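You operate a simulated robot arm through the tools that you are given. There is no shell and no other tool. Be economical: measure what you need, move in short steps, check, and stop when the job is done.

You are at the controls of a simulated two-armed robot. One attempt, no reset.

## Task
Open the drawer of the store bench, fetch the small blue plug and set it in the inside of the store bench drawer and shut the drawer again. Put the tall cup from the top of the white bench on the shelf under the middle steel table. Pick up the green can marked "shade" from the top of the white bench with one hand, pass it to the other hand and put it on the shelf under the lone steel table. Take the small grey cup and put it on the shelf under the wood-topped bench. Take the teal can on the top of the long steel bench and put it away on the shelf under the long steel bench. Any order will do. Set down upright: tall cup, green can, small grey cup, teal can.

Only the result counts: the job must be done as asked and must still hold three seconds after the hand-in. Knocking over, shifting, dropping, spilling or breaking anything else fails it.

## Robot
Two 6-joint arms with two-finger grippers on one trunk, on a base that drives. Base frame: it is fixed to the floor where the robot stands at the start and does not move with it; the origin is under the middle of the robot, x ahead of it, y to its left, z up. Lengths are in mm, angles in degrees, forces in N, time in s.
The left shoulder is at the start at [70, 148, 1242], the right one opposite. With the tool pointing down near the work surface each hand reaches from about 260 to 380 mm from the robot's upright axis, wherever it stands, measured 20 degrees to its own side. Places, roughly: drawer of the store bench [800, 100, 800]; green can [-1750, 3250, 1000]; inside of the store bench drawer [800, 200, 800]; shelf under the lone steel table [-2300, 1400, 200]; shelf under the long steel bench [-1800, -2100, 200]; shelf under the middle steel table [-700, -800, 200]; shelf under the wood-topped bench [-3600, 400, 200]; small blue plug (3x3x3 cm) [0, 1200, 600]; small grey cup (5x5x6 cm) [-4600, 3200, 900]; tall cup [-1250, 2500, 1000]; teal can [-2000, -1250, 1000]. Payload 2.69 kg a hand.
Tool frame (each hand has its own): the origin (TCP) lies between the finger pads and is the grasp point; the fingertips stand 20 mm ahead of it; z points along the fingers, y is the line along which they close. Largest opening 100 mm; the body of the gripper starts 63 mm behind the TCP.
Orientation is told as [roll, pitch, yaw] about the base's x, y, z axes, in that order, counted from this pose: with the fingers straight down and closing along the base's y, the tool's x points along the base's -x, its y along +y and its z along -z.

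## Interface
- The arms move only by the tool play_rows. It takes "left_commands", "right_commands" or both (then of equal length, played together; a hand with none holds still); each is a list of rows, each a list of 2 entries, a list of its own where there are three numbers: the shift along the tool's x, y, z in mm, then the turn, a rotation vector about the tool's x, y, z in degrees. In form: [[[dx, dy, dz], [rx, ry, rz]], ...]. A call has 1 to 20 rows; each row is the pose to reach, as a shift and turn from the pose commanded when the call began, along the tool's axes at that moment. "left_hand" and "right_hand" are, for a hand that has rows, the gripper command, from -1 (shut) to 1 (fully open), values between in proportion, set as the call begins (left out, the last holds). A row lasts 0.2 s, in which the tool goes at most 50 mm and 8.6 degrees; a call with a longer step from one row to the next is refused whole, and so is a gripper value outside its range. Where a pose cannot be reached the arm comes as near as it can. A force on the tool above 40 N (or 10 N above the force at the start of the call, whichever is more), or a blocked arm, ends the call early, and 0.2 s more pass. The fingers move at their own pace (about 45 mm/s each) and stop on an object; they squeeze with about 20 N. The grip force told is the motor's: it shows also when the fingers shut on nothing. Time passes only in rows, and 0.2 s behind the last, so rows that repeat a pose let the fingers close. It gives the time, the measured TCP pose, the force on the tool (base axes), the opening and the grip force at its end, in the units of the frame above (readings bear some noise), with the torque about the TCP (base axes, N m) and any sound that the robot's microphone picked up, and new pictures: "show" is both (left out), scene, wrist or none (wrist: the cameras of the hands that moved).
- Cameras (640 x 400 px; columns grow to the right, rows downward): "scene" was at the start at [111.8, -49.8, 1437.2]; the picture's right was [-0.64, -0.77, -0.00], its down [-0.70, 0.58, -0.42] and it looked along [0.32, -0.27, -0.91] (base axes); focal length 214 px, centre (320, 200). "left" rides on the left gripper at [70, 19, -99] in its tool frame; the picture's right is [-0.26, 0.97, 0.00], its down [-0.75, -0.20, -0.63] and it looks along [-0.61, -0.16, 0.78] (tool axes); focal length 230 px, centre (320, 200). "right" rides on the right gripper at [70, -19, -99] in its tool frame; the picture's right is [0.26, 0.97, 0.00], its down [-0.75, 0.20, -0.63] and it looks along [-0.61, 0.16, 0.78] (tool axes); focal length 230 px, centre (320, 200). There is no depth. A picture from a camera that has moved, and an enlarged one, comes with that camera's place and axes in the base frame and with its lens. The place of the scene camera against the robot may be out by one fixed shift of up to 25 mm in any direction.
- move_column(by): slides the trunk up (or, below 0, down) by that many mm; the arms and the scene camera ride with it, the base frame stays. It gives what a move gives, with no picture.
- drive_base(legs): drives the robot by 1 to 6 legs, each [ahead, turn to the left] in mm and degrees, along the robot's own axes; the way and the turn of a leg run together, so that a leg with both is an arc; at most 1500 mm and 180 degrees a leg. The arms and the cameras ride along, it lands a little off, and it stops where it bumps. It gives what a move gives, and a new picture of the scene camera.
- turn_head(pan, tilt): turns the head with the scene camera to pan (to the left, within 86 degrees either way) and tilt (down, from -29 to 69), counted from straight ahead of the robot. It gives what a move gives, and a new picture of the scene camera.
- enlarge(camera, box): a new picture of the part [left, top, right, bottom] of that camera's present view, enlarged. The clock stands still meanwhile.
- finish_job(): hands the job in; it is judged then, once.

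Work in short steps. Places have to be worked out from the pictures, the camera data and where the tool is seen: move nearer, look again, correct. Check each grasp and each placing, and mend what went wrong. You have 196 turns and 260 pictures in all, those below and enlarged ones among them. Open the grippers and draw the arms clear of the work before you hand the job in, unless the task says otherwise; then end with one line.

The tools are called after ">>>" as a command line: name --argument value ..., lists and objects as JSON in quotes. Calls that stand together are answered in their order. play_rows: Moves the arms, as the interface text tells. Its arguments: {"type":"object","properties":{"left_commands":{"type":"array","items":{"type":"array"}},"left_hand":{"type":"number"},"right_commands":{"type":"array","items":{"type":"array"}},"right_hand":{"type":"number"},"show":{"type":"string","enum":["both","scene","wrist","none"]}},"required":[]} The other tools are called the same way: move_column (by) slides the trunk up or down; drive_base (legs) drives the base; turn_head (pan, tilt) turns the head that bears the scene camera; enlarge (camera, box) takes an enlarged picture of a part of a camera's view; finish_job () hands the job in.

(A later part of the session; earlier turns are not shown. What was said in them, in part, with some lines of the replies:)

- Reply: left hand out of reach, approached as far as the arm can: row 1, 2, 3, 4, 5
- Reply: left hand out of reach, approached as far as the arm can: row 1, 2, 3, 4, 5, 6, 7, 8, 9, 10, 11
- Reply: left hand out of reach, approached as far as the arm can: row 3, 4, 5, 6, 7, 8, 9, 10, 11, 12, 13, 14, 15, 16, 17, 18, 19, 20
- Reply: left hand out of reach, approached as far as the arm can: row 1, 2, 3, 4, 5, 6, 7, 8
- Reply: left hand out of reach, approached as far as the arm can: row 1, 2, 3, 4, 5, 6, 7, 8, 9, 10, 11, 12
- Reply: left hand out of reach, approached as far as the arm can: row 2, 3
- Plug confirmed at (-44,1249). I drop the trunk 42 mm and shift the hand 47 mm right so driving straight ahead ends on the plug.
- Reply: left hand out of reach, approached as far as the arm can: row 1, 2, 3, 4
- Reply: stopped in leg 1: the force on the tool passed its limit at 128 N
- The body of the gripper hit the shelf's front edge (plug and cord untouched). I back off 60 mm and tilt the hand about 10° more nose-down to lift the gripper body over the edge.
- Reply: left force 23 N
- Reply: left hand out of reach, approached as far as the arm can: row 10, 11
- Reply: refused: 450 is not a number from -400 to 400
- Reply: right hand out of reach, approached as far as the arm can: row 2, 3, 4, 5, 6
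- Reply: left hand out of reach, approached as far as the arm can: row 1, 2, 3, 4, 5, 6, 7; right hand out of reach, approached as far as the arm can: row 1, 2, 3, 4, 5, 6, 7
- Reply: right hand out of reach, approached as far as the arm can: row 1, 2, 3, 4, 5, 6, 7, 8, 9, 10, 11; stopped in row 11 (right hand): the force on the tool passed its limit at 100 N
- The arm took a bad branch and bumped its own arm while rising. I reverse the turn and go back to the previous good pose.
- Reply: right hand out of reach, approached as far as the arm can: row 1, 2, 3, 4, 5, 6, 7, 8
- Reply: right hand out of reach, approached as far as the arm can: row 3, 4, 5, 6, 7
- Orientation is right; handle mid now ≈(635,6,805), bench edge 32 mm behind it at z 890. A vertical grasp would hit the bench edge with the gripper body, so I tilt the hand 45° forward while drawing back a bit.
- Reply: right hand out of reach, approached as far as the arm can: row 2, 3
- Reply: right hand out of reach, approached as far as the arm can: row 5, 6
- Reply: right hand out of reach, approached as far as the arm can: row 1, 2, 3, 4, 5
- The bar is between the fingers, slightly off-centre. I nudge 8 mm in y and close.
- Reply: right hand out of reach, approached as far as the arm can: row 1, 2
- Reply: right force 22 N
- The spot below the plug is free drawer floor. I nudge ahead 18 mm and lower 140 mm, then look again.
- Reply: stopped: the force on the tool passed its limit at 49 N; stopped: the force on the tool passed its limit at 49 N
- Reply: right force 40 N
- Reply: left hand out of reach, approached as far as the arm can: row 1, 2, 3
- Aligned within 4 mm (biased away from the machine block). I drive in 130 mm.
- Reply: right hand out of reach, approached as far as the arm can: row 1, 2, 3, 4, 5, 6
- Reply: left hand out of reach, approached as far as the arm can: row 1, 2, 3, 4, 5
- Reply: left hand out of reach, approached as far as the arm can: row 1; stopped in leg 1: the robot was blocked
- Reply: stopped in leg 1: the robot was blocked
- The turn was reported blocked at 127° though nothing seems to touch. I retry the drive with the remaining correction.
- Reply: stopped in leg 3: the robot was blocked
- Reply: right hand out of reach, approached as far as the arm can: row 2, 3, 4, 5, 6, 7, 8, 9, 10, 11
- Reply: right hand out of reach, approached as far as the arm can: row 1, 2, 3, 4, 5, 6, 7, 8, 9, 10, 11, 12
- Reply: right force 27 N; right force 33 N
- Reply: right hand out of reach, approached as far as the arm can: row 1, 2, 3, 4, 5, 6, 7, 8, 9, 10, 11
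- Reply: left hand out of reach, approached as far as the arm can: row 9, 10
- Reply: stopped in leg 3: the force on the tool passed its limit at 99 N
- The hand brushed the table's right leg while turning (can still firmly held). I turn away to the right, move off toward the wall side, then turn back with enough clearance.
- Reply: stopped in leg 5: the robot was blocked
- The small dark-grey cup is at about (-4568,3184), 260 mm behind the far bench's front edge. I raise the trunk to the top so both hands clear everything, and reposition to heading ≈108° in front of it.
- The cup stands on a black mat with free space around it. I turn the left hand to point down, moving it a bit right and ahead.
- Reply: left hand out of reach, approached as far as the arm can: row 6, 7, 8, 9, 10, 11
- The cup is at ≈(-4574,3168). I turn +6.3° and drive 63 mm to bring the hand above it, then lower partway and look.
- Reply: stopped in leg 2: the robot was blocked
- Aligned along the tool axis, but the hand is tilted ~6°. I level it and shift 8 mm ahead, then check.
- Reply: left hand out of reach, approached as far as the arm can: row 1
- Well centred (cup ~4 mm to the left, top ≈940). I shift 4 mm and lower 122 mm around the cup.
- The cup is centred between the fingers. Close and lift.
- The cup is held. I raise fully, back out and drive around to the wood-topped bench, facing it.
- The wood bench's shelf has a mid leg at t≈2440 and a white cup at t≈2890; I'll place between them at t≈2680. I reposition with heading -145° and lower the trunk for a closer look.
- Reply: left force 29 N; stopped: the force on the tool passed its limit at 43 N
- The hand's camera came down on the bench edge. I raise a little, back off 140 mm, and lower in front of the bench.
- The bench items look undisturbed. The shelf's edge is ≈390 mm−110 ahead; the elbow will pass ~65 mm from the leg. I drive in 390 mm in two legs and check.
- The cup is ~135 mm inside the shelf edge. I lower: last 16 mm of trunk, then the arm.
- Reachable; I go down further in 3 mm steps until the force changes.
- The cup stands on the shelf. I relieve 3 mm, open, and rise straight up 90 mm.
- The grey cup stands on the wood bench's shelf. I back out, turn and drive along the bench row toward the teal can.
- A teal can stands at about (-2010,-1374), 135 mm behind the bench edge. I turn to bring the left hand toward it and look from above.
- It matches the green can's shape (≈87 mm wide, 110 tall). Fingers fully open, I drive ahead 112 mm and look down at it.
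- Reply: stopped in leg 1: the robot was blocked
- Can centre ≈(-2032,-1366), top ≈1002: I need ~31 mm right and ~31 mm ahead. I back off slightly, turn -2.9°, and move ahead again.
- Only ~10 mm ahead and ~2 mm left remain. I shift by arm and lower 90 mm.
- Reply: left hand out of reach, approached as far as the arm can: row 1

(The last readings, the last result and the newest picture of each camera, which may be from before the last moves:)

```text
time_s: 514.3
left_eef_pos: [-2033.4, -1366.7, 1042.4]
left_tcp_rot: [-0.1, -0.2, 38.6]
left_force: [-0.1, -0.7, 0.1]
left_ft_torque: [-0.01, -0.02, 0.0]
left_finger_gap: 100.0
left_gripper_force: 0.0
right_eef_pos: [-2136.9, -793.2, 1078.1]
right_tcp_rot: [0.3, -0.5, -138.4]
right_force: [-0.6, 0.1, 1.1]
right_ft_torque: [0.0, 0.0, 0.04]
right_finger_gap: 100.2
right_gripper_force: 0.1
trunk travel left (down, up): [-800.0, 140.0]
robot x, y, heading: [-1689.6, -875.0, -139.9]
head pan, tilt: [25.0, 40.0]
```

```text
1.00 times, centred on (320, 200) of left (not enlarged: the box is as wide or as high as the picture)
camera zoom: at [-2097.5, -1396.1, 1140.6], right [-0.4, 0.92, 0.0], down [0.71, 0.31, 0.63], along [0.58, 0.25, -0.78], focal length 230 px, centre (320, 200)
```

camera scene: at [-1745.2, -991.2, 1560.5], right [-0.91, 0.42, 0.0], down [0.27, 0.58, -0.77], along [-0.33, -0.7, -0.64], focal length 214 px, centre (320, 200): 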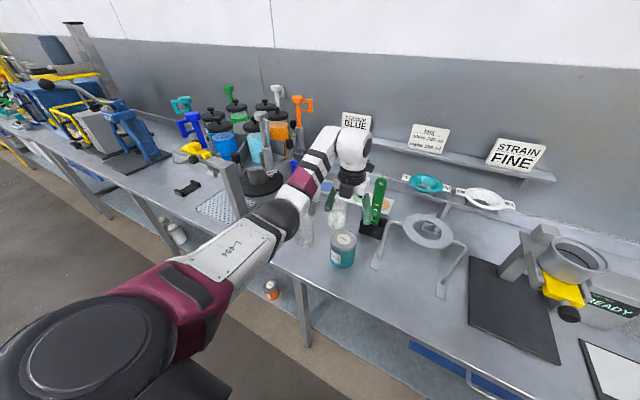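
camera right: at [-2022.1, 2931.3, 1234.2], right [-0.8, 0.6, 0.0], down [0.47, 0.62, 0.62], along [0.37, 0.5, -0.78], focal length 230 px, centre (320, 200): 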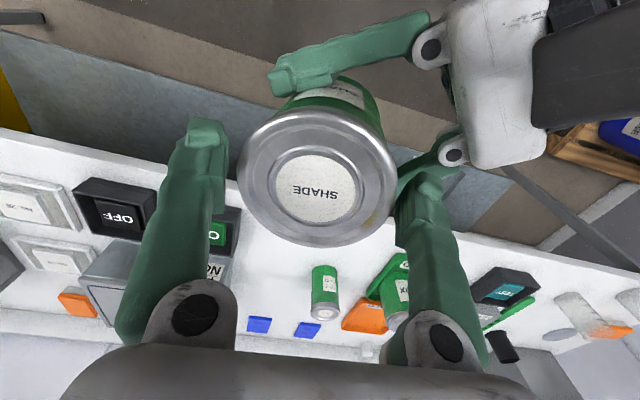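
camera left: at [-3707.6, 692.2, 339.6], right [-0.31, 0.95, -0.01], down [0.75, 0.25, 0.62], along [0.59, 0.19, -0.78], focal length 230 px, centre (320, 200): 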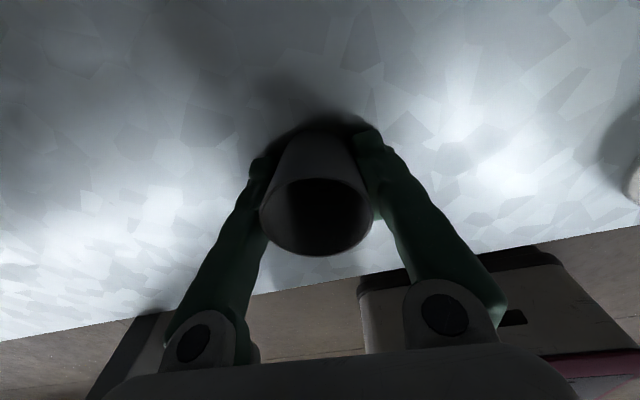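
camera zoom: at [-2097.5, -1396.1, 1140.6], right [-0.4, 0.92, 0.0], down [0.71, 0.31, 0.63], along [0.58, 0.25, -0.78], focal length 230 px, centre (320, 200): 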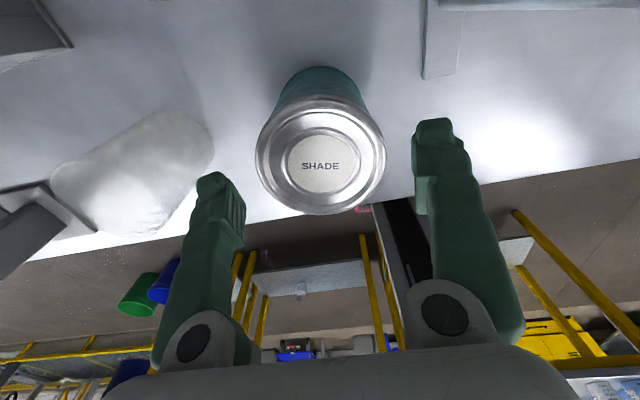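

Centred. I lower 40 mm (fingertips 20 mm below the rim) and check the force.

>>> move_column --by -38

>>> move_column --by -12

>>> enlarge --camera "left" --box '[0, 0, 640, 400]'

```text
time_s: 515.1
left_eef_pos: [-2033.4, -1366.3, 1004.2]
left_tcp_rot: [-0.1, -0.1, 38.5]
left_force: [-0.1, -0.1, -0.4]
left_ft_torque: [-0.03, 0.01, 0.0]
left_finger_gap: 99.9
left_gripper_force: 0.1
right_eef_pos: [-2135.9, -793.6, 1040.5]
right_tcp_rot: [0.2, -0.5, -138.5]
right_force: [0.0, 0.5, 0.1]
right_ft_torque: [-0.03, 0.02, -0.03]
right_finger_gap: 100.0
right_gripper_force: 0.1
trunk travel left (down, up): [-762.0, 178.0]
robot x, y, heading: [-1689.9, -879.9, -140.0]
head pan, tilt: [25.0, 40.0]
```

```text
time_s: 515.7
left_eef_pos: [-2033.1, -1366.8, 992.0]
left_tcp_rot: [-0.2, -0.3, 38.7]
left_force: [1.2, -1.6, 1.6]
left_ft_torque: [0.0, -0.02, -0.02]
left_finger_gap: 100.1
left_gripper_force: 0.0
right_eef_pos: [-2135.9, -794.6, 1028.5]
right_tcp_rot: [0.3, -0.4, -138.5]
right_force: [1.1, 0.0, 0.5]
right_ft_torque: [0.03, 0.0, -0.01]
right_finger_gap: 100.0
right_gripper_force: 0.0
trunk travel left (down, up): [-750.0, 190.0]
robot x, y, heading: [-1687.2, -877.7, -139.9]
head pan, tilt: [25.0, 40.0]
```

```text
1.00 times, centred on (320, 200) of left (not enlarged: the box is as wide or as high as the picture)
camera zoom: at [-2097.1, -1397.0, 1090.0], right [-0.4, 0.92, 0.0], down [0.71, 0.31, 0.63], along [0.58, 0.25, -0.77], focal length 230 px, centre (320, 200)
```

zoom: 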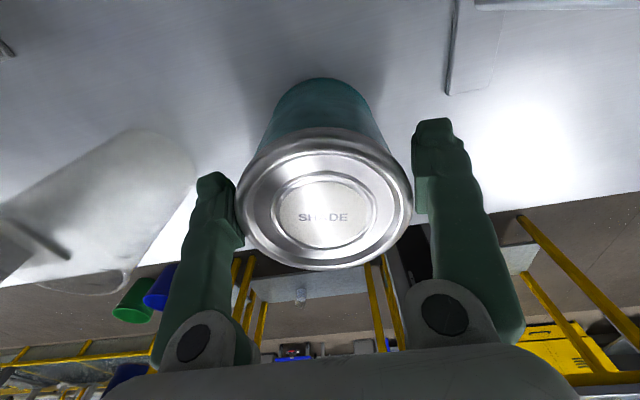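

The can's top is between the fingers with ~30 mm overlap. Close, then lift.

>>> play_rows --left_commands '[[[0, 0, 0], [0, 0, 0]], [[0, 0, 0], [0, 0, 0]], [[0, 0, 0], [0, 0, 0]]]' --left_hand -1 --show "none"

>>> move_column --by 20

```text
time_s: 516.5
left_eef_pos: [-2034.2, -1367.2, 991.3]
left_tcp_rot: [-0.1, -0.2, 38.6]
left_force: [1.8, -1.0, 0.6]
left_ft_torque: [0.03, -0.06, -0.08]
left_finger_gap: 97.3
left_gripper_force: 19.8
right_eef_pos: [-2136.5, -792.4, 1027.2]
right_tcp_rot: [0.3, -0.4, -138.6]
right_force: [-1.1, 0.2, 0.6]
right_ft_torque: [0.01, 0.02, -0.04]
right_finger_gap: 99.8
right_gripper_force: 0.1
trunk travel left (down, up): [-750.0, 190.0]
robot x, y, heading: [-1688.0, -876.4, -139.9]
head pan, tilt: [25.0, 40.0]
```

```text
time_s: 517.2
left_eef_pos: [-2033.6, -1366.3, 1011.5]
left_tcp_rot: [0.0, -0.2, 38.5]
left_force: [0.2, 0.6, -2.8]
left_ft_torque: [-0.02, -0.24, 0.03]
left_finger_gap: 87.0
left_gripper_force: 20.2
right_eef_pos: [-2136.3, -793.0, 1047.3]
right_tcp_rot: [0.3, -0.3, -138.6]
right_force: [0.0, -0.3, -0.4]
right_ft_torque: [-0.02, -0.01, -0.01]
right_finger_gap: 100.0
right_gripper_force: 0.0
trunk travel left (down, up): [-770.0, 170.0]
robot x, y, heading: [-1688.5, -874.4, -140.0]
head pan, tilt: [25.0, 40.0]
```

It has slid under the lid's rim (gap 87), as with the green can. I lift further and verify.

>>> move_column --by 120

>>> drive_base --legs '[[-330, 0]]'

>>> enlarge --camera "left" --box '[0, 0, 640, 400]'

```text
time_s: 518.7
left_eef_pos: [-2033.4, -1367.9, 1132.8]
left_tcp_rot: [0.0, -0.2, 38.6]
left_force: [0.5, 0.5, -4.6]
left_ft_torque: [-0.04, 0.04, 0.03]
left_finger_gap: 87.3
left_gripper_force: 19.9
right_eef_pos: [-2136.8, -794.0, 1168.5]
right_tcp_rot: [0.4, -0.4, -138.4]
right_force: [-0.3, 0.3, 0.0]
right_ft_torque: [0.0, 0.01, -0.03]
right_finger_gap: 99.9
right_gripper_force: 0.0
trunk travel left (down, up): [-890.0, 50.0]
robot x, y, heading: [-1689.0, -873.9, -139.8]
head pan, tilt: [25.0, 40.0]
```

```text
time_s: 520.9
left_eef_pos: [-1785.1, -1155.3, 1129.1]
left_tcp_rot: [-0.1, -0.3, 38.2]
left_force: [0.3, -0.5, -6.2]
left_ft_torque: [-0.02, 0.04, 0.02]
left_finger_gap: 87.1
left_gripper_force: 20.3
right_eef_pos: [-1885.2, -581.5, 1168.0]
right_tcp_rot: [0.2, -0.3, -139.0]
right_force: [-1.3, 0.3, -0.2]
right_ft_torque: [-0.01, -0.01, -0.01]
right_finger_gap: 100.0
right_gripper_force: 0.1
trunk travel left (down, up): [-890.0, 50.0]
robot x, y, heading: [-1436.9, -664.1, -140.6]
head pan, tilt: [25.0, 40.0]
camera scene: at [-1498.7, -786.8, 1559.6], right [-0.9, 0.43, 0.0], down [0.28, 0.58, -0.76], along [-0.33, -0.69, -0.65], focal length 214 px, centre (320, 200)
```

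scene: 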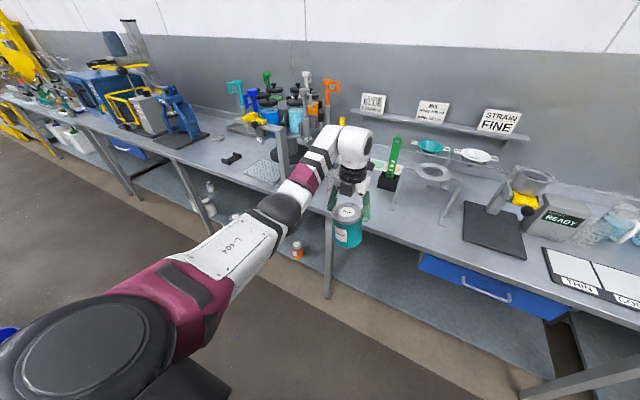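

```text
1.00 times, centred on (320, 200) of left (not enlarged: the box is as wide or as high as the picture)
camera zoom: at [-1850.0, -1184.8, 1227.9], right [-0.4, 0.92, 0.0], down [0.71, 0.31, 0.63], along [0.58, 0.25, -0.77], focal length 230 px, centre (320, 200)
```

zoom: 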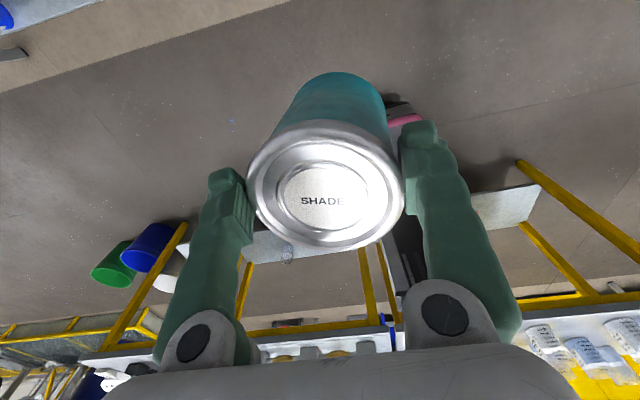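

The can hangs securely. The long bench's bay right of its leg is free, so I shift sideways ~115 mm, face the bench squarely, and lower the trunk.

>>> drive_base --legs '[[0, -93.4], [116, 0], [0, 89]]'

>>> move_column --by -400

>>> move_column --by -370

>>> turn_head --pan 10 --tilt 35

```text
time_s: 526.5
left_eef_pos: [-1951.7, -193.3, 1135.1]
left_tcp_rot: [0.4, 3.1, -55.3]
left_force: [0.3, 0.9, -5.5]
left_ft_torque: [-0.06, 0.0, -0.02]
left_finger_gap: 87.0
left_gripper_force: 20.1
right_eef_pos: [-1382.7, -146.7, 1167.2]
right_tcp_rot: [0.2, -0.9, 126.7]
right_force: [0.5, 0.3, -0.3]
right_ft_torque: [-0.05, 0.04, -0.01]
right_finger_gap: 99.9
right_gripper_force: 0.1
trunk travel left (down, up): [-890.0, 50.0]
robot x, y, heading: [-1501.7, -566.8, 125.0]
head pan, tilt: [25.0, 40.0]
stopped in leg 3: the robot was blocked; the commanded pose is now the measured one
camera scene: at [-1583.5, -495.4, 1560.2], right [0.5, 0.87, 0.0], down [0.56, -0.32, -0.77], along [-0.67, 0.38, -0.64], focal length 214 px, centre (320, 200)
```

scene: 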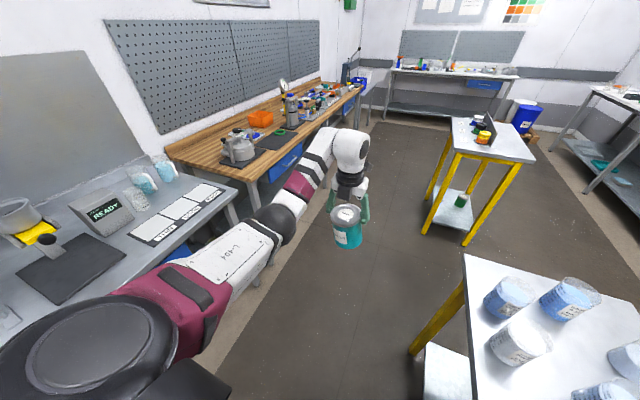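

```text
time_s: 528.7
left_eef_pos: [-1956.1, -195.4, 902.4]
left_tcp_rot: [0.7, 3.1, -55.2]
left_force: [0.6, 0.1, -4.9]
left_ft_torque: [0.01, 0.05, 0.0]
left_finger_gap: 86.7
left_gripper_force: 20.7
right_eef_pos: [-1388.0, -148.3, 942.6]
right_tcp_rot: [-0.3, -1.1, 126.5]
right_force: [6.4, 10.9, 37.5]
right_ft_torque: [-1.19, 0.25, 0.08]
right_finger_gap: 99.5
right_gripper_force: 0.0
trunk travel left (down, up): [-659.0, 281.0]
robot x, y, heading: [-1498.1, -568.4, 125.4]
head pan, tilt: [25.0, 40.0]
stopped: the force on the tool passed its limit at 117 N (the readings are from after the stop); the commanded pose is now the measured one
```

```text
time_s: 529.0
left_eef_pos: [-1956.5, -195.3, 901.6]
left_tcp_rot: [0.7, 2.9, -55.2]
left_force: [0.2, 0.7, -6.3]
left_ft_torque: [0.03, 0.07, 0.02]
left_finger_gap: 86.7
left_gripper_force: 19.6
right_eef_pos: [-1388.2, -148.4, 942.1]
right_tcp_rot: [0.1, -1.1, 126.5]
right_force: [1.7, 4.8, 29.6]
right_ft_torque: [-0.57, -0.12, 0.06]
right_finger_gap: 99.4
right_gripper_force: 0.0
trunk travel left (down, up): [-659.0, 281.0]
robot x, y, heading: [-1500.9, -569.6, 125.1]
head pan, tilt: [25.0, 40.0]
stopped: the force on the tool passed its limit at 57 N (the readings are from after the stop); the commanded pose is now the measured one
```

```text
time_s: 529.8
left_eef_pos: [-1957.6, -195.1, 902.4]
left_tcp_rot: [0.8, 3.3, -55.2]
left_force: [-0.5, 0.1, -5.5]
left_ft_torque: [0.02, 0.05, 0.01]
left_finger_gap: 86.6
left_gripper_force: 20.1
right_eef_pos: [-1387.6, -149.0, 942.9]
right_tcp_rot: [0.2, -1.0, 126.5]
right_force: [4.1, 3.8, 37.9]
right_ft_torque: [-0.61, -0.11, 0.1]
right_finger_gap: 99.8
right_gripper_force: 0.1
trunk travel left (down, up): [-659.0, 281.0]
robot x, y, heading: [-1500.1, -568.4, 125.1]
head pan, tilt: [10.0, 35.0]
camera scene: at [-1578.3, -480.8, 1336.5], right [0.7, 0.71, 0.0], down [0.41, -0.4, -0.82], along [-0.58, 0.58, -0.57], focal length 214 px, centre (320, 200)
```

scene: 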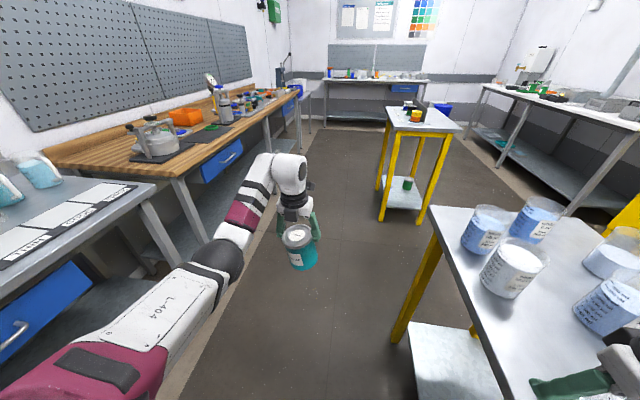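

The last turn was blocked (base corner near the valve/jug table), and lowering put the right hand down on that table. I raise at once and inspect.

>>> move_column --by 240

>>> turn_head --pan -60 --tilt 50

>>> enlarge --camera "right" --box '[0, 0, 640, 400]'

```text
time_s: 532.3
left_eef_pos: [-1956.9, -191.9, 1141.1]
left_tcp_rot: [0.6, 3.0, -55.4]
left_force: [0.0, -0.2, -5.6]
left_ft_torque: [0.0, 0.06, 0.03]
left_finger_gap: 86.5
left_gripper_force: 20.0
right_eef_pos: [-1388.3, -147.0, 1179.9]
right_tcp_rot: [0.2, -0.8, 126.5]
right_force: [-0.4, 0.3, 0.2]
right_ft_torque: [0.02, -0.02, 0.02]
right_finger_gap: 100.0
right_gripper_force: 0.0
trunk travel left (down, up): [-899.0, 41.0]
robot x, y, heading: [-1500.6, -566.1, 125.3]
head pan, tilt: [10.0, 35.0]
```

```text
time_s: 533.7
left_eef_pos: [-1957.4, -192.5, 1140.4]
left_tcp_rot: [0.6, 3.0, -55.3]
left_force: [-0.1, -0.1, -5.6]
left_ft_torque: [0.0, 0.08, -0.03]
left_finger_gap: 86.7
left_gripper_force: 19.7
right_eef_pos: [-1388.0, -146.2, 1179.8]
right_tcp_rot: [0.4, -1.0, 126.4]
right_force: [-1.3, 0.1, 0.8]
right_ft_torque: [0.01, 0.01, -0.02]
right_finger_gap: 99.7
right_gripper_force: 0.0
trunk travel left (down, up): [-899.0, 41.0]
robot x, y, heading: [-1497.0, -574.3, 125.4]
head pan, tilt: [-60.0, 50.0]
camera scene: at [-1482.9, -468.4, 1554.4], right [0.91, -0.42, 0.0], down [-0.32, -0.7, -0.64], along [0.27, 0.58, -0.77], focal length 214 px, centre (320, 200)
```

scene: 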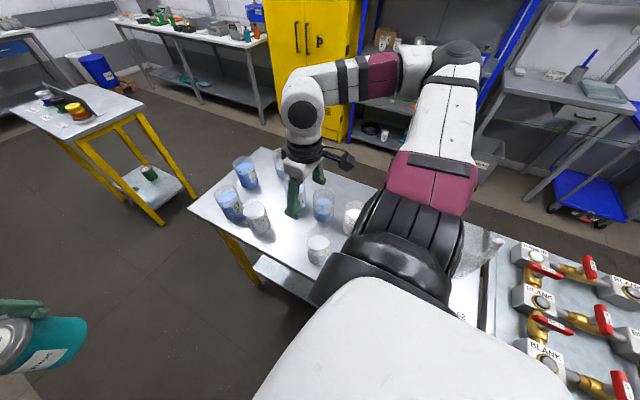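

```text
1.00 times, centred on (320, 200) of right (not enlarged: the box is as wide or as high as the picture)
camera zoom: at [-1330.7, -191.3, 1278.3], right [-0.62, -0.78, 0.0], down [-0.6, 0.48, 0.64], along [-0.5, 0.4, -0.77], focal length 230 px, centre (320, 200)
```

zoom: 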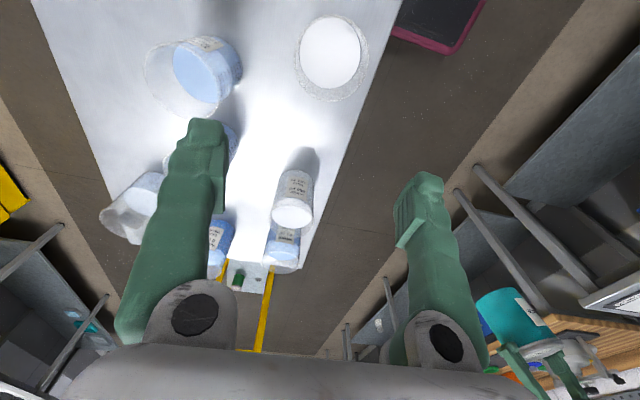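

All jugs are standing. I retrace: back 116 mm along t, then turn left to about -150°, as that sweep was free before.

>>> drive_base --legs '[[-116, 0], [0, 84.5]]'

```text
time_s: 535.4
left_eef_pos: [-1897.8, -298.4, 1140.6]
left_tcp_rot: [0.9, 3.2, -53.5]
left_force: [0.5, 0.3, -5.3]
left_ft_torque: [0.04, 0.08, -0.01]
left_finger_gap: 86.5
left_gripper_force: 19.5
right_eef_pos: [-1329.4, -241.2, 1180.7]
right_tcp_rot: [0.7, -1.4, 128.3]
right_force: [0.1, 0.2, 0.5]
right_ft_torque: [0.0, 0.04, -0.04]
right_finger_gap: 99.9
right_gripper_force: 0.0
trunk travel left (down, up): [-899.0, 41.0]
robot x, y, heading: [-1434.5, -666.8, 126.8]
head pan, tilt: [-60.0, 50.0]
stopped in leg 2: the robot was blocked; the commanded pose is now the measured one
camera scene: at [-1412.1, -567.0, 1554.7], right [0.92, -0.4, 0.0], down [-0.31, -0.7, -0.64], along [0.25, 0.59, -0.77], focal length 214 px, centre (320, 200)
```

scene: 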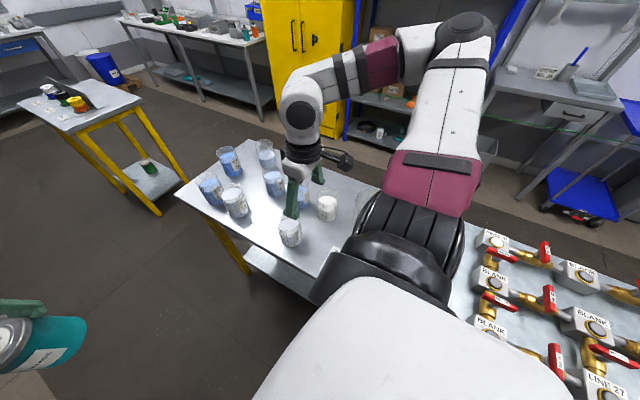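

Blocked again right at the start of the turn, though nothing visible touches. I try moving 60 mm further back, then a small turn first.

>>> drive_base --legs '[[-150, 0], [0, 20]]'

```text
time_s: 536.6
left_eef_pos: [-1846.5, -369.9, 1125.6]
left_tcp_rot: [1.6, 3.4, -52.6]
left_force: [-0.6, 0.7, -6.0]
left_ft_torque: [-0.03, 0.04, 0.01]
left_finger_gap: 86.4
left_gripper_force: 20.3
right_eef_pos: [-1286.9, -314.5, 1174.0]
right_tcp_rot: [0.2, -1.7, 128.2]
right_force: [-0.1, 1.0, 0.3]
right_ft_torque: [-0.1, -0.07, -0.01]
right_finger_gap: 99.9
right_gripper_force: 0.1
trunk travel left (down, up): [-899.0, 41.0]
robot x, y, heading: [-1373.8, -741.1, 126.7]
head pan, tilt: [-60.0, 50.0]
stopped in leg 1: the robot was blocked; the commanded pose is now the measured one
camera scene: at [-1370.1, -623.0, 1553.1], right [0.92, -0.4, 0.01], down [-0.3, -0.71, -0.64], along [0.26, 0.58, -0.77], focal length 214 px, centre (320, 200)
```

scene: 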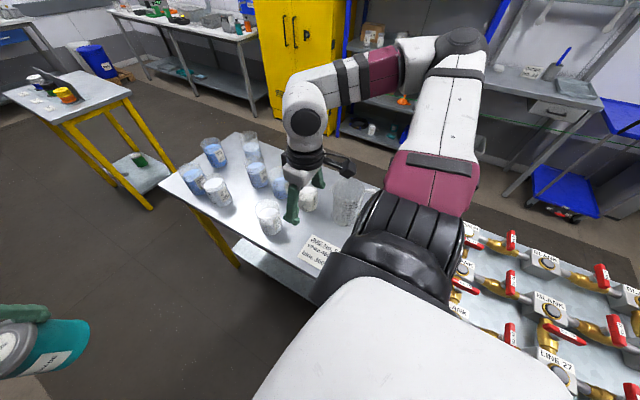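

The base's right side is against the table legs. I drive forward past the table's end, where there is room, and turn there toward the long bench at about -125°.

>>> drive_base --legs '[[620, 0.5], [615, 0], [0, 107.5]]'

>>> turn_head --pan 15 --tilt 40

```text
time_s: 547.7
left_eef_pos: [-2303.6, -303.9, 1134.0]
left_tcp_rot: [1.6, 4.7, 56.4]
left_force: [0.1, -0.5, -5.9]
left_ft_torque: [-0.05, -0.01, 0.0]
left_finger_gap: 86.2
left_gripper_force: 20.2
right_eef_pos: [-2536.7, 207.8, 1178.7]
right_tcp_rot: [0.1, -2.6, -122.7]
right_force: [0.3, 0.2, 0.2]
right_ft_torque: [0.02, 0.0, -0.01]
right_finger_gap: 99.9
right_gripper_force: 0.2
trunk travel left (down, up): [-899.0, 41.0]
robot x, y, heading: [-2116.3, 253.1, -124.1]
head pan, tilt: [-60.0, 50.0]
camera scene: at [-2205.7, 204.2, 1554.4], right [0.08, 1.0, 0.0], down [0.76, -0.06, -0.64], along [-0.64, 0.05, -0.77], focal length 214 px, centre (320, 200)
```

scene: 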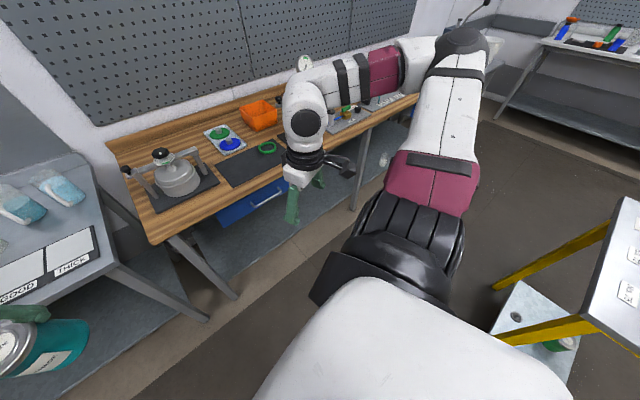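

```text
time_s: 549.2
left_eef_pos: [-2302.3, -304.8, 1134.5]
left_tcp_rot: [1.7, 4.7, 56.5]
left_force: [-0.3, -0.3, -4.2]
left_ft_torque: [-0.03, -0.08, -0.02]
left_finger_gap: 86.4
left_gripper_force: 19.9
right_eef_pos: [-2535.7, 207.1, 1178.2]
right_tcp_rot: [0.1, -2.5, -122.7]
right_force: [0.6, 0.1, -0.1]
right_ft_torque: [0.02, 0.0, 0.03]
right_finger_gap: 99.9
right_gripper_force: 0.1
trunk travel left (down, up): [-899.0, 41.0]
robot x, y, heading: [-2115.8, 250.3, -124.3]
head pan, tilt: [15.0, 40.0]
camera scene: at [-2156.7, 117.3, 1568.5], right [-0.94, 0.33, 0.0], down [0.21, 0.61, -0.77], along [-0.25, -0.72, -0.64], focal length 214 px, centre (320, 200)
```

scene: 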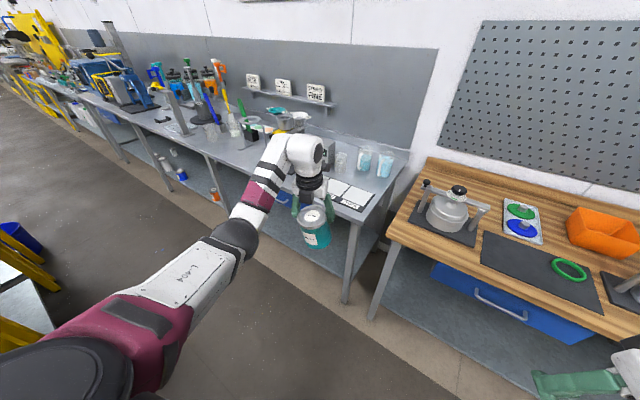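

There is room here. I lower the trunk in this spot (can bottom ≈250 mm), then move 225 mm ahead, turn left to -55°, run along the bench and turn back to face its shelf.

>>> move_column --by -400

>>> move_column --by -364

>>> drive_base --legs '[[225, 0], [0, 69.5]]'

```text
time_s: 553.0
left_eef_pos: [-2303.5, -302.7, 733.8]
left_tcp_rot: [1.7, 4.7, 56.4]
left_force: [-0.5, 0.2, -5.9]
left_ft_torque: [-0.05, -0.02, 0.0]
left_finger_gap: 86.5
left_gripper_force: 20.2
right_eef_pos: [-2536.3, 207.5, 778.4]
right_tcp_rot: [0.1, -2.5, -122.7]
right_force: [-0.6, 0.4, -1.6]
right_ft_torque: [-0.02, -0.05, 0.02]
right_finger_gap: 100.1
right_gripper_force: 0.0
trunk travel left (down, up): [-499.0, 441.0]
robot x, y, heading: [-2112.2, 250.3, -124.5]
head pan, tilt: [15.0, 40.0]
```

```text
time_s: 556.5
left_eef_pos: [-2302.8, -303.6, 369.2]
left_tcp_rot: [1.6, 4.7, 56.4]
left_force: [0.0, 0.2, -5.1]
left_ft_torque: [-0.02, -0.02, -0.03]
left_finger_gap: 86.6
left_gripper_force: 20.0
right_eef_pos: [-2536.7, 208.5, 414.8]
right_tcp_rot: [0.1, -2.5, -122.7]
right_force: [0.5, -0.5, 0.3]
right_ft_torque: [-0.01, 0.0, -0.01]
right_finger_gap: 100.0
right_gripper_force: 0.0
trunk travel left (down, up): [-135.0, 805.0]
robot x, y, heading: [-2113.9, 249.6, -124.0]
head pan, tilt: [15.0, 40.0]
```

```text
time_s: 561.3
left_eef_pos: [-1788.4, -303.6, 369.7]
left_tcp_rot: [1.7, 4.8, 126.0]
left_force: [0.3, -0.2, -5.1]
left_ft_torque: [-0.01, -0.01, -0.02]
left_finger_gap: 86.4
left_gripper_force: 20.2
right_eef_pos: [-2348.3, -344.8, 415.8]
right_tcp_rot: [0.0, -2.6, -53.0]
right_force: [-0.1, -0.1, -0.2]
right_ft_torque: [0.01, 0.01, -0.01]
right_finger_gap: 99.9
right_gripper_force: 0.1
trunk travel left (down, up): [-135.0, 805.0]
robot x, y, heading: [-2242.4, 64.1, -54.7]
head pan, tilt: [15.0, 40.0]
camera scene: at [-2132.6, -40.4, 804.6], right [-0.64, -0.77, 0.0], down [-0.49, 0.41, -0.77], along [0.59, -0.49, -0.64], focal length 214 px, centre (320, 200)
```

scene: 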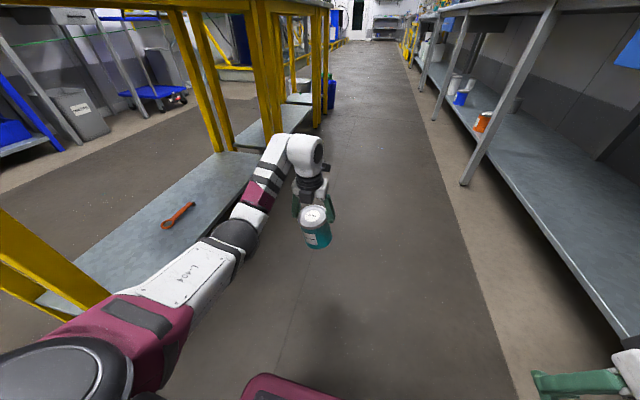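

Clear corridor and an empty shelf on the right. I go 300 mm along and turn right 90° to face the shelf.

>>> drive_base --legs '[[300, 0], [0, -90.3]]'

>>> enlarge --camera "left" --box '[0, 0, 640, 400]'

```text
time_s: 567.1
left_eef_pos: [-2438.2, -633.5, 369.0]
left_tcp_rot: [1.6, 4.9, 36.4]
left_force: [-0.7, 0.0, -5.0]
left_ft_torque: [-0.08, -0.01, -0.02]
left_finger_gap: 86.7
left_gripper_force: 19.3
right_eef_pos: [-2482.6, -72.4, 414.2]
right_tcp_rot: [0.1, -2.7, -142.5]
right_force: [-1.2, -0.1, -0.4]
right_ft_torque: [0.02, 0.01, 0.04]
right_finger_gap: 99.9
right_gripper_force: 0.0
trunk travel left (down, up): [-135.0, 805.0]
robot x, y, heading: [-2073.1, -174.1, -144.2]
head pan, tilt: [15.0, 40.0]
camera scene: at [-2151.6, -281.6, 804.5], right [-0.77, 0.63, 0.0], down [0.41, 0.5, -0.77], along [-0.48, -0.59, -0.64], focal length 214 px, centre (320, 200)
```

scene: 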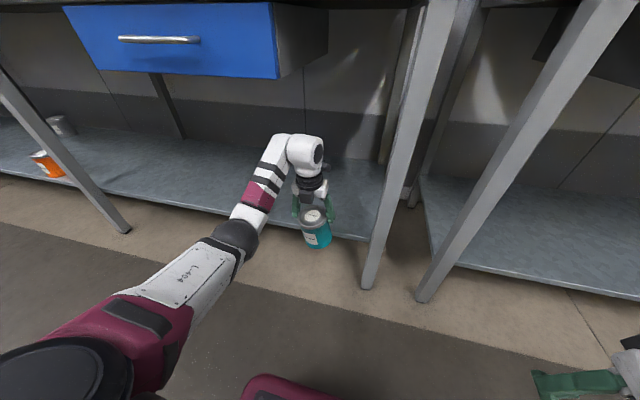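

```text
1.00 times, centred on (320, 200) of left (not enlarged: the box is as wide or as high as the picture)
camera zoom: at [-2493.7, -656.8, 474.1], right [-0.36, 0.93, 0.01], down [0.77, 0.3, 0.56], along [0.52, 0.21, -0.83], focal length 230 px, centre (320, 200)
```

zoom: 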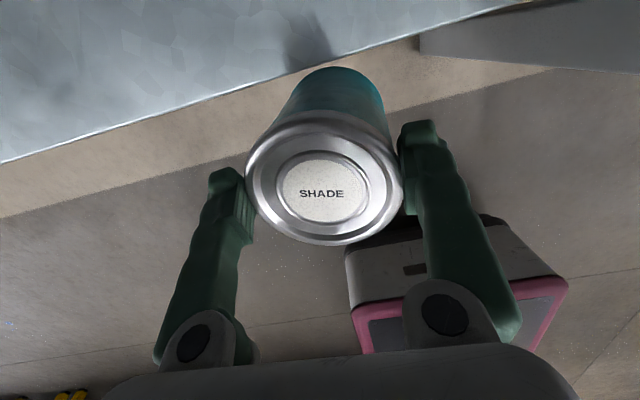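

The shelf edge is 42 mm ahead of the hand, leg well to the right. I level the hand (5° tilt), then drive in 140 mm.

>>> play_rows --left_commands '[[[0, 0, 0], [0.8, -2.5, 0]], [[0, 0, 0], [1.6, -4.9, 0]], [[0, 0, 0], [1.6, -4.9, 0]]]' --show "none"

>>> drive_base --legs '[[140, 0]]'

>>> enlarge --camera "left" --box '[0, 0, 640, 400]'

```text
time_s: 567.9
left_eef_pos: [-2447.4, -638.8, 365.9]
left_tcp_rot: [0.1, 0.1, 36.4]
left_force: [-0.6, 0.8, -5.2]
left_ft_torque: [-0.07, 0.05, 0.0]
left_finger_gap: 86.4
left_gripper_force: 20.2
left hand out of reach, approached as far as the arm can: row 1, 2, 3
right_eef_pos: [-2484.1, -72.3, 414.3]
right_tcp_rot: [0.0, -2.7, -142.6]
right_force: [-0.4, 0.0, 0.6]
right_ft_torque: [0.01, 0.0, -0.03]
right_finger_gap: 100.0
right_gripper_force: 0.1
trunk travel left (down, up): [-135.0, 805.0]
robot x, y, heading: [-2072.7, -176.4, -144.3]
head pan, tilt: [15.0, 40.0]
```

```text
time_s: 569.2
left_eef_pos: [-2557.3, -716.9, 365.9]
left_tcp_rot: [0.1, 0.1, 36.3]
left_force: [0.5, 0.1, -4.6]
left_ft_torque: [-0.08, 0.0, 0.03]
left_finger_gap: 86.3
left_gripper_force: 19.9
right_eef_pos: [-2593.5, -151.5, 415.1]
right_tcp_rot: [0.1, -2.6, -142.5]
right_force: [0.7, -0.1, 0.0]
right_ft_torque: [-0.01, 0.01, 0.01]
right_finger_gap: 100.0
right_gripper_force: 0.2
trunk travel left (down, up): [-135.0, 805.0]
robot x, y, heading: [-2178.3, -253.4, -144.4]
head pan, tilt: [15.0, 40.0]
camera scene: at [-2261.9, -360.8, 804.5], right [-0.77, 0.64, 0.0], down [0.41, 0.5, -0.77], along [-0.49, -0.59, -0.64], focal length 214 px, centre (320, 200)
```

scene: 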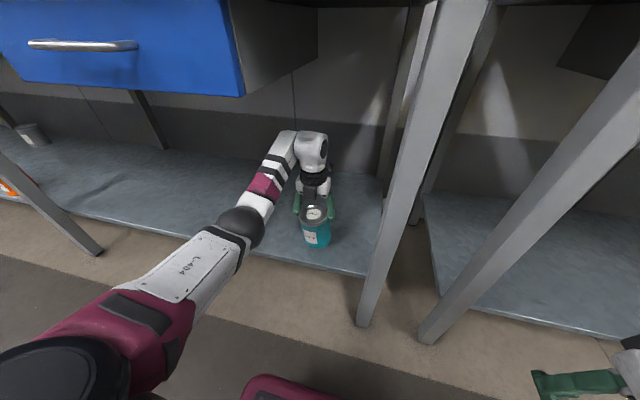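

```text
1.00 times, centred on (320, 200) of left (not enlarged: the box is as wide or as high as the picture)
camera zoom: at [-2622.1, -744.3, 464.0], right [-0.36, 0.93, 0.0], down [0.72, 0.28, 0.63], along [0.59, 0.23, -0.78], focal length 230 px, centre (320, 200)
```

zoom: 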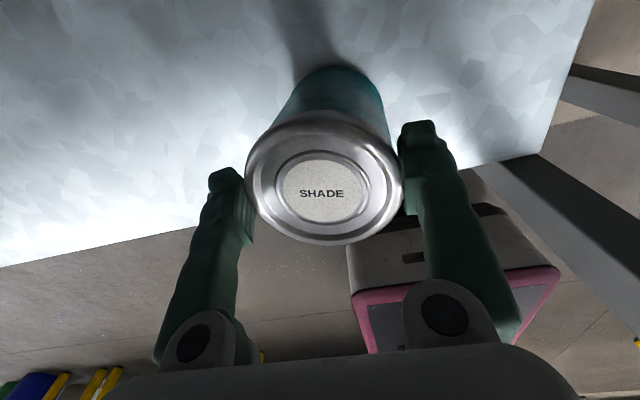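

Well over the shelf. I lower 38 mm, then in small steps to contact.

>>> move_column --by -38

>>> move_column --by -6

>>> move_column --by -6

```text
time_s: 569.9
left_eef_pos: [-2560.8, -714.4, 342.7]
left_tcp_rot: [0.4, 1.0, 35.8]
left_force: [4.6, 0.1, 16.4]
left_ft_torque: [0.77, 0.05, -0.16]
left_finger_gap: 96.0
left_gripper_force: 20.2
right_eef_pos: [-2591.4, -150.1, 382.6]
right_tcp_rot: [0.4, -2.9, -142.7]
right_force: [0.3, 0.5, 0.2]
right_ft_torque: [-0.04, -0.02, 0.02]
right_finger_gap: 99.8
right_gripper_force: 0.0
trunk travel left (down, up): [-103.0, 837.0]
robot x, y, heading: [-2180.1, -252.2, -144.7]
head pan, tilt: [15.0, 40.0]
stopped: the force on the tool passed its limit at 69 N (the readings are from after the stop); the commanded pose is now the measured one
```

```text
time_s: 570.5
left_eef_pos: [-2560.6, -715.5, 340.3]
left_tcp_rot: [0.3, 1.5, 35.9]
left_force: [1.5, -1.8, 37.0]
left_ft_torque: [0.16, -0.2, -0.11]
left_finger_gap: 97.7
left_gripper_force: 19.9
right_eef_pos: [-2591.2, -150.7, 377.6]
right_tcp_rot: [0.4, -3.3, -142.7]
right_force: [-0.3, 0.7, -0.1]
right_ft_torque: [-0.03, 0.01, 0.01]
right_finger_gap: 99.8
right_gripper_force: 0.1
trunk travel left (down, up): [-97.0, 843.0]
robot x, y, heading: [-2183.1, -254.0, -144.7]
head pan, tilt: [15.0, 40.0]
```

```text
time_s: 570.9
left_eef_pos: [-2561.9, -715.6, 337.8]
left_tcp_rot: [0.4, 1.6, 35.8]
left_force: [2.8, 2.6, 21.8]
left_ft_torque: [0.29, -0.66, 0.05]
left_finger_gap: 100.0
left_gripper_force: 20.2
right_eef_pos: [-2591.2, -150.6, 372.5]
right_tcp_rot: [0.4, -3.0, -142.6]
right_force: [0.7, 0.5, 0.4]
right_ft_torque: [0.0, 0.0, -0.01]
right_finger_gap: 100.0
right_gripper_force: 0.1
trunk travel left (down, up): [-93.0, 847.0]
robot x, y, heading: [-2178.2, -253.4, -144.4]
head pan, tilt: [15.0, 40.0]
stopped: the force on the tool passed its limit at 49 N (the readings are from after the stop); the commanded pose is now the measured one
```

The can stands (shelf a little higher than thought); the fingers rode over its rim. I open fully and rise gently, checking that it stays.

>>> play_rows --left_commands '[[[0, 0, 0], [0, 0, 0]], [[0, 0, 0], [0, 0, 0]]]' --left_hand 1 --show "none"

>>> move_column --by 12

>>> enlarge --camera "left" --box '[0, 0, 640, 400]'

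```text
time_s: 571.5
left_eef_pos: [-2561.8, -717.2, 336.6]
left_tcp_rot: [0.2, 1.7, 35.9]
left_force: [0.6, 0.7, 28.2]
left_ft_torque: [0.14, -0.08, -0.07]
left_finger_gap: 100.3
left_gripper_force: 0.0
right_eef_pos: [-2591.5, -151.0, 373.7]
right_tcp_rot: [0.3, -3.2, -142.8]
right_force: [0.1, 0.1, 0.1]
right_ft_torque: [0.01, -0.02, 0.02]
right_finger_gap: 100.1
right_gripper_force: 0.1
trunk travel left (down, up): [-93.0, 847.0]
robot x, y, heading: [-2179.9, -255.3, -144.5]
head pan, tilt: [15.0, 40.0]
```

```text
time_s: 572.1
left_eef_pos: [-2561.8, -717.2, 343.0]
left_tcp_rot: [0.3, 1.0, 35.9]
left_force: [-0.5, 0.0, -0.4]
left_ft_torque: [0.01, 0.01, 0.01]
left_finger_gap: 100.0
left_gripper_force: 0.1
right_eef_pos: [-2592.9, -151.3, 384.9]
right_tcp_rot: [0.4, -2.7, -142.7]
right_force: [-1.0, 0.3, 0.0]
right_ft_torque: [0.0, 0.0, 0.01]
right_finger_gap: 100.2
right_gripper_force: 0.0
trunk travel left (down, up): [-105.0, 835.0]
robot x, y, heading: [-2176.9, -255.0, -144.7]
head pan, tilt: [15.0, 40.0]
```

```text
1.00 times, centred on (320, 200) of left (not enlarged: the box is as wide or as high as the picture)
camera zoom: at [-2624.7, -742.8, 443.0], right [-0.36, 0.93, 0.0], down [0.74, 0.28, 0.62], along [0.57, 0.22, -0.79], focal length 230 px, centre (320, 200)
```

zoom: 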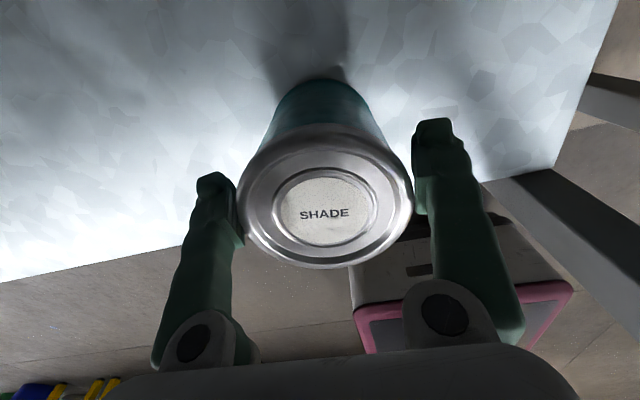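

Force is zero and the can stands. I raise straight up 110 mm and check.

>>> move_column --by 25

>>> move_column --by 90

>>> enlarge --camera "left" --box '[0, 0, 640, 400]'

```text
time_s: 572.8
left_eef_pos: [-2561.0, -715.9, 369.5]
left_tcp_rot: [0.2, 1.1, 35.9]
left_force: [-0.3, 0.5, 0.0]
left_ft_torque: [0.0, 0.0, 0.06]
left_finger_gap: 99.9
left_gripper_force: 0.2
right_eef_pos: [-2592.7, -153.1, 410.5]
right_tcp_rot: [0.3, -2.8, -142.7]
right_force: [1.0, 0.2, -0.2]
right_ft_torque: [0.01, 0.0, -0.01]
right_finger_gap: 99.7
right_gripper_force: 0.1
trunk travel left (down, up): [-130.0, 810.0]
robot x, y, heading: [-2181.8, -253.0, -144.5]
head pan, tilt: [15.0, 40.0]
```

```text
time_s: 574.0
left_eef_pos: [-2561.9, -717.0, 460.0]
left_tcp_rot: [0.3, 1.1, 35.8]
left_force: [0.0, -0.6, -0.2]
left_ft_torque: [0.01, 0.0, -0.04]
left_finger_gap: 100.0
left_gripper_force: 0.0
right_eef_pos: [-2592.4, -151.5, 499.7]
right_tcp_rot: [0.3, -2.8, -142.7]
right_force: [-0.2, -0.1, -0.6]
right_ft_torque: [-0.02, 0.04, 0.02]
right_finger_gap: 100.2
right_gripper_force: 0.0
trunk travel left (down, up): [-220.0, 720.0]
robot x, y, heading: [-2184.7, -251.3, -144.7]
head pan, tilt: [15.0, 40.0]
```

```text
1.00 times, centred on (320, 200) of left (not enlarged: the box is as wide or as high as the picture)
camera zoom: at [-2624.9, -742.7, 559.6], right [-0.36, 0.93, 0.0], down [0.74, 0.28, 0.61], along [0.57, 0.22, -0.79], focal length 230 px, centre (320, 200)
```

zoom: 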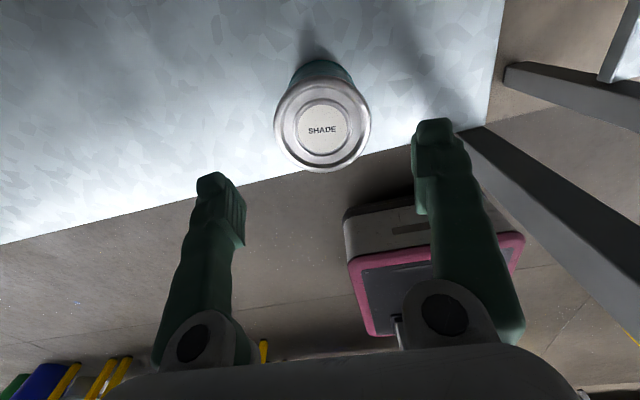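

The teal can stands on the shelf. I back out and take a final look at it, the jug table and the tall cup.

>>> drive_base --legs '[[-190, 0]]'

>>> move_column --by 400

>>> turn_head --pan 86 --tilt 30

```text
time_s: 575.6
left_eef_pos: [-2405.6, -606.9, 461.4]
left_tcp_rot: [0.4, 1.2, 35.9]
left_force: [-0.7, 0.9, 1.0]
left_ft_torque: [0.02, 0.0, 0.01]
left_finger_gap: 99.8
left_gripper_force: 0.0
right_eef_pos: [-2436.6, -40.7, 499.9]
right_tcp_rot: [0.3, -2.8, -142.7]
right_force: [-0.6, 0.7, 0.7]
right_ft_torque: [0.0, 0.01, -0.01]
right_finger_gap: 100.2
right_gripper_force: 0.1
trunk travel left (down, up): [-220.0, 720.0]
robot x, y, heading: [-2027.0, -144.0, -144.3]
head pan, tilt: [15.0, 40.0]
camera scene: at [-2105.8, -249.2, 889.9], right [-0.77, 0.64, 0.0], down [0.41, 0.5, -0.77], along [-0.49, -0.59, -0.64], focal length 214 px, centre (320, 200)
```

scene: 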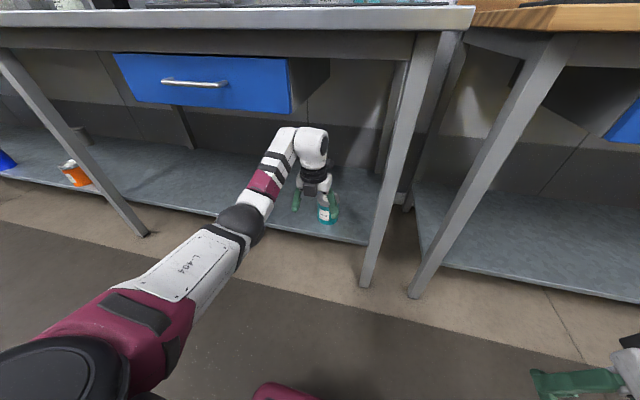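

```text
time_s: 578.0
left_eef_pos: [-2365.7, -595.5, 637.3]
left_tcp_rot: [0.4, -9.8, 37.7]
left_force: [0.4, -1.5, 3.5]
left_ft_torque: [0.06, 0.04, -0.01]
left_finger_gap: 99.6
left_gripper_force: 0.1
right_eef_pos: [-2436.2, -42.8, 766.4]
right_tcp_rot: [0.3, -2.5, -142.9]
right_force: [1.7, -1.3, 1.7]
right_ft_torque: [0.07, 0.05, 0.01]
right_finger_gap: 99.9
right_gripper_force: 0.1
trunk travel left (down, up): [-484.0, 456.0]
robot x, y, heading: [-2029.6, -142.0, -145.6]
head pan, tilt: [15.0, 40.0]
stopped: the arm was blocked; the commanded pose is now the measured one
```

```text
time_s: 579.4
left_eef_pos: [-2366.7, -596.0, 636.5]
left_tcp_rot: [0.5, -9.3, 37.7]
left_force: [-0.1, -1.0, 0.4]
left_ft_torque: [0.01, 0.0, -0.01]
left_finger_gap: 100.1
left_gripper_force: 0.1
right_eef_pos: [-2436.3, -44.0, 763.8]
right_tcp_rot: [0.3, -2.5, -143.1]
right_force: [-1.1, -0.7, -1.3]
right_ft_torque: [0.02, 0.01, 0.03]
right_finger_gap: 100.1
right_gripper_force: 0.0
trunk travel left (down, up): [-484.0, 456.0]
robot x, y, heading: [-2028.8, -141.2, -145.3]
head pan, tilt: [85.9, 30.0]
camera scene: at [-2008.2, -267.8, 1168.5], right [-0.86, -0.51, -0.01], down [-0.25, 0.44, -0.86], along [0.44, -0.74, -0.5], focal length 214 px, centre (320, 200)
```

scene: 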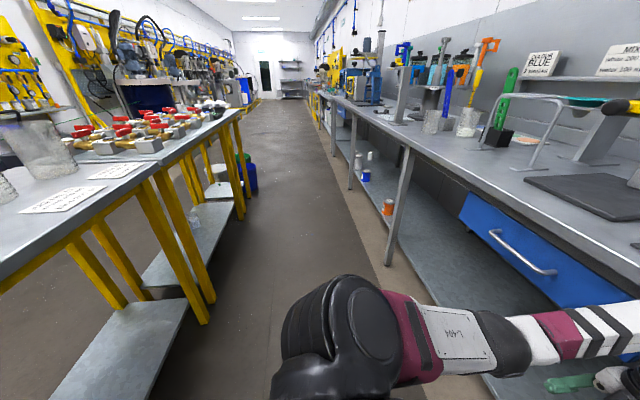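

The arm was still under the bench top when rising; I lower again and back out a bit more, then check the cup on the middle table's shelf.

>>> move_column --by -110

>>> enlarge --camera "scene" --box '[120, 150, 280, 250]'

>>> drive_base --legs '[[-80, 0]]'

>>> turn_head --pan 10 --tilt 40

```text
time_s: 580.8
left_eef_pos: [-2366.2, -593.2, 531.3]
left_tcp_rot: [0.1, -8.9, 37.6]
left_force: [-0.5, 0.4, -0.3]
left_ft_torque: [0.01, -0.04, -0.01]
left_finger_gap: 100.1
left_gripper_force: 0.1
right_eef_pos: [-2435.2, -38.5, 653.3]
right_tcp_rot: [0.5, -2.8, -143.0]
right_force: [0.3, -0.5, 0.5]
right_ft_torque: [0.02, 0.03, -0.03]
right_finger_gap: 100.0
right_gripper_force: 0.1
trunk travel left (down, up): [-374.0, 566.0]
robot x, y, heading: [-2028.5, -143.2, -145.8]
head pan, tilt: [85.9, 30.0]
```

```text
4.00 times, centred on (200, 200) of scene
camera zoom: at [-2006.2, -260.8, 1059.3], right [-0.86, -0.51, 0.0], down [-0.25, 0.43, -0.87], along [0.44, -0.75, -0.5], focal length 858 px, centre (800, 200)
```

zoom: 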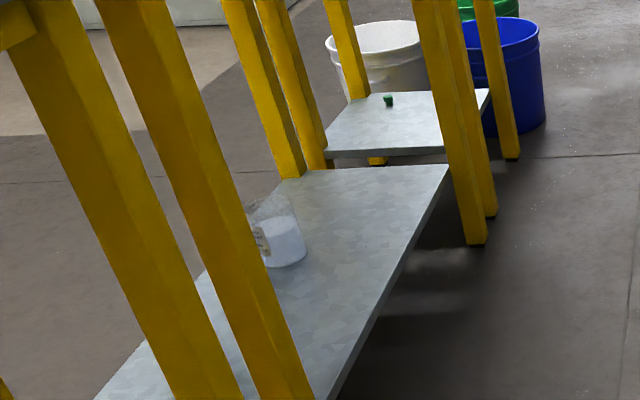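

```text
time_s: 581.9
left_eef_pos: [-2298.0, -547.2, 531.0]
left_tcp_rot: [0.2, -8.8, 37.6]
left_force: [1.2, 0.7, -0.8]
left_ft_torque: [-0.01, -0.02, -0.03]
left_finger_gap: 99.7
left_gripper_force: 0.0
right_eef_pos: [-2367.8, 7.7, 655.1]
right_tcp_rot: [0.5, -2.7, -142.9]
right_force: [0.1, 0.3, -0.8]
right_ft_torque: [-0.02, 0.02, -0.02]
right_finger_gap: 99.9
right_gripper_force: 0.1
trunk travel left (down, up): [-374.0, 566.0]
robot x, y, heading: [-1958.8, -99.3, -145.3]
head pan, tilt: [85.9, 30.0]
camera scene: at [-1938.2, -214.1, 1059.4], right [-0.86, -0.51, 0.0], down [-0.25, 0.43, -0.87], along [0.44, -0.75, -0.5], focal length 214 px, centre (320, 200)
```

scene: 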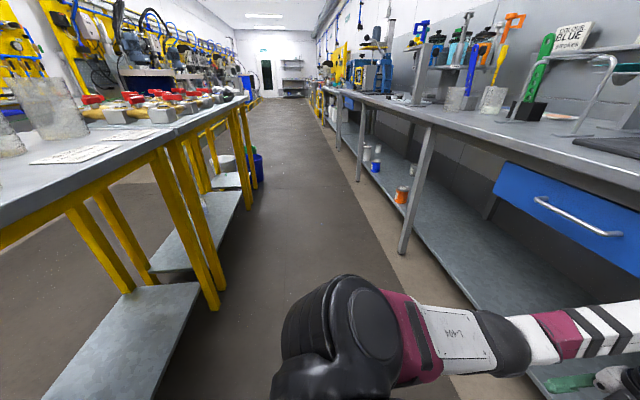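

```text
time_s: 583.4
left_eef_pos: [-2298.2, -547.0, 530.7]
left_tcp_rot: [0.2, -8.9, 37.7]
left_force: [-0.2, 0.2, -0.3]
left_ft_torque: [0.02, 0.0, 0.01]
left_finger_gap: 100.1
left_gripper_force: 0.1
right_eef_pos: [-2367.9, 6.5, 654.0]
right_tcp_rot: [0.6, -2.8, -143.0]
right_force: [0.3, 0.1, 0.3]
right_ft_torque: [-0.02, 0.0, 0.04]
right_finger_gap: 100.3
right_gripper_force: 0.0
trunk travel left (down, up): [-374.0, 566.0]
robot x, y, heading: [-1957.4, -98.6, -145.3]
head pan, tilt: [10.0, 40.0]
camera scene: at [-2045.4, -196.2, 1044.0], right [-0.7, 0.71, 0.0], down [0.46, 0.45, -0.77], along [-0.55, -0.54, -0.64], focal length 214 px, centre (320, 200)
```

scene: 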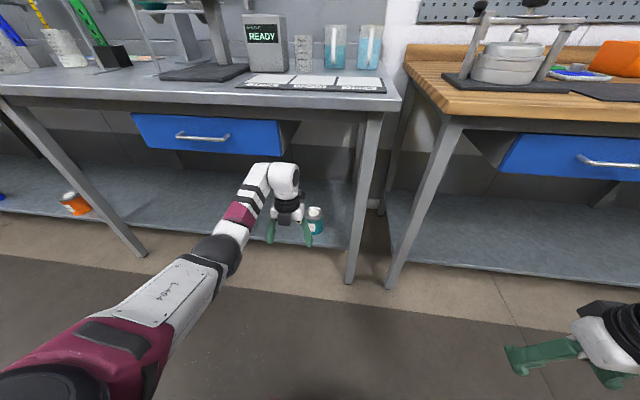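

The tall cup and the teal can stand upright on their shelves. Both hands are open and clear of the work, so I hand in.

>>> finish_job

```text
The job is handed in.
```

I finished all five tasks and handed the job in. The plug is in the shut drawer of the store bench. The tall cup, green can (picked up with the right hand and passed to the left), small grey cup and teal can stand upright on their shelves. I bumped a few fixed things on the way: the right hand came down on the jug table with about 117 N. The jugs were still standing, but I couldn't rule out a small shift.
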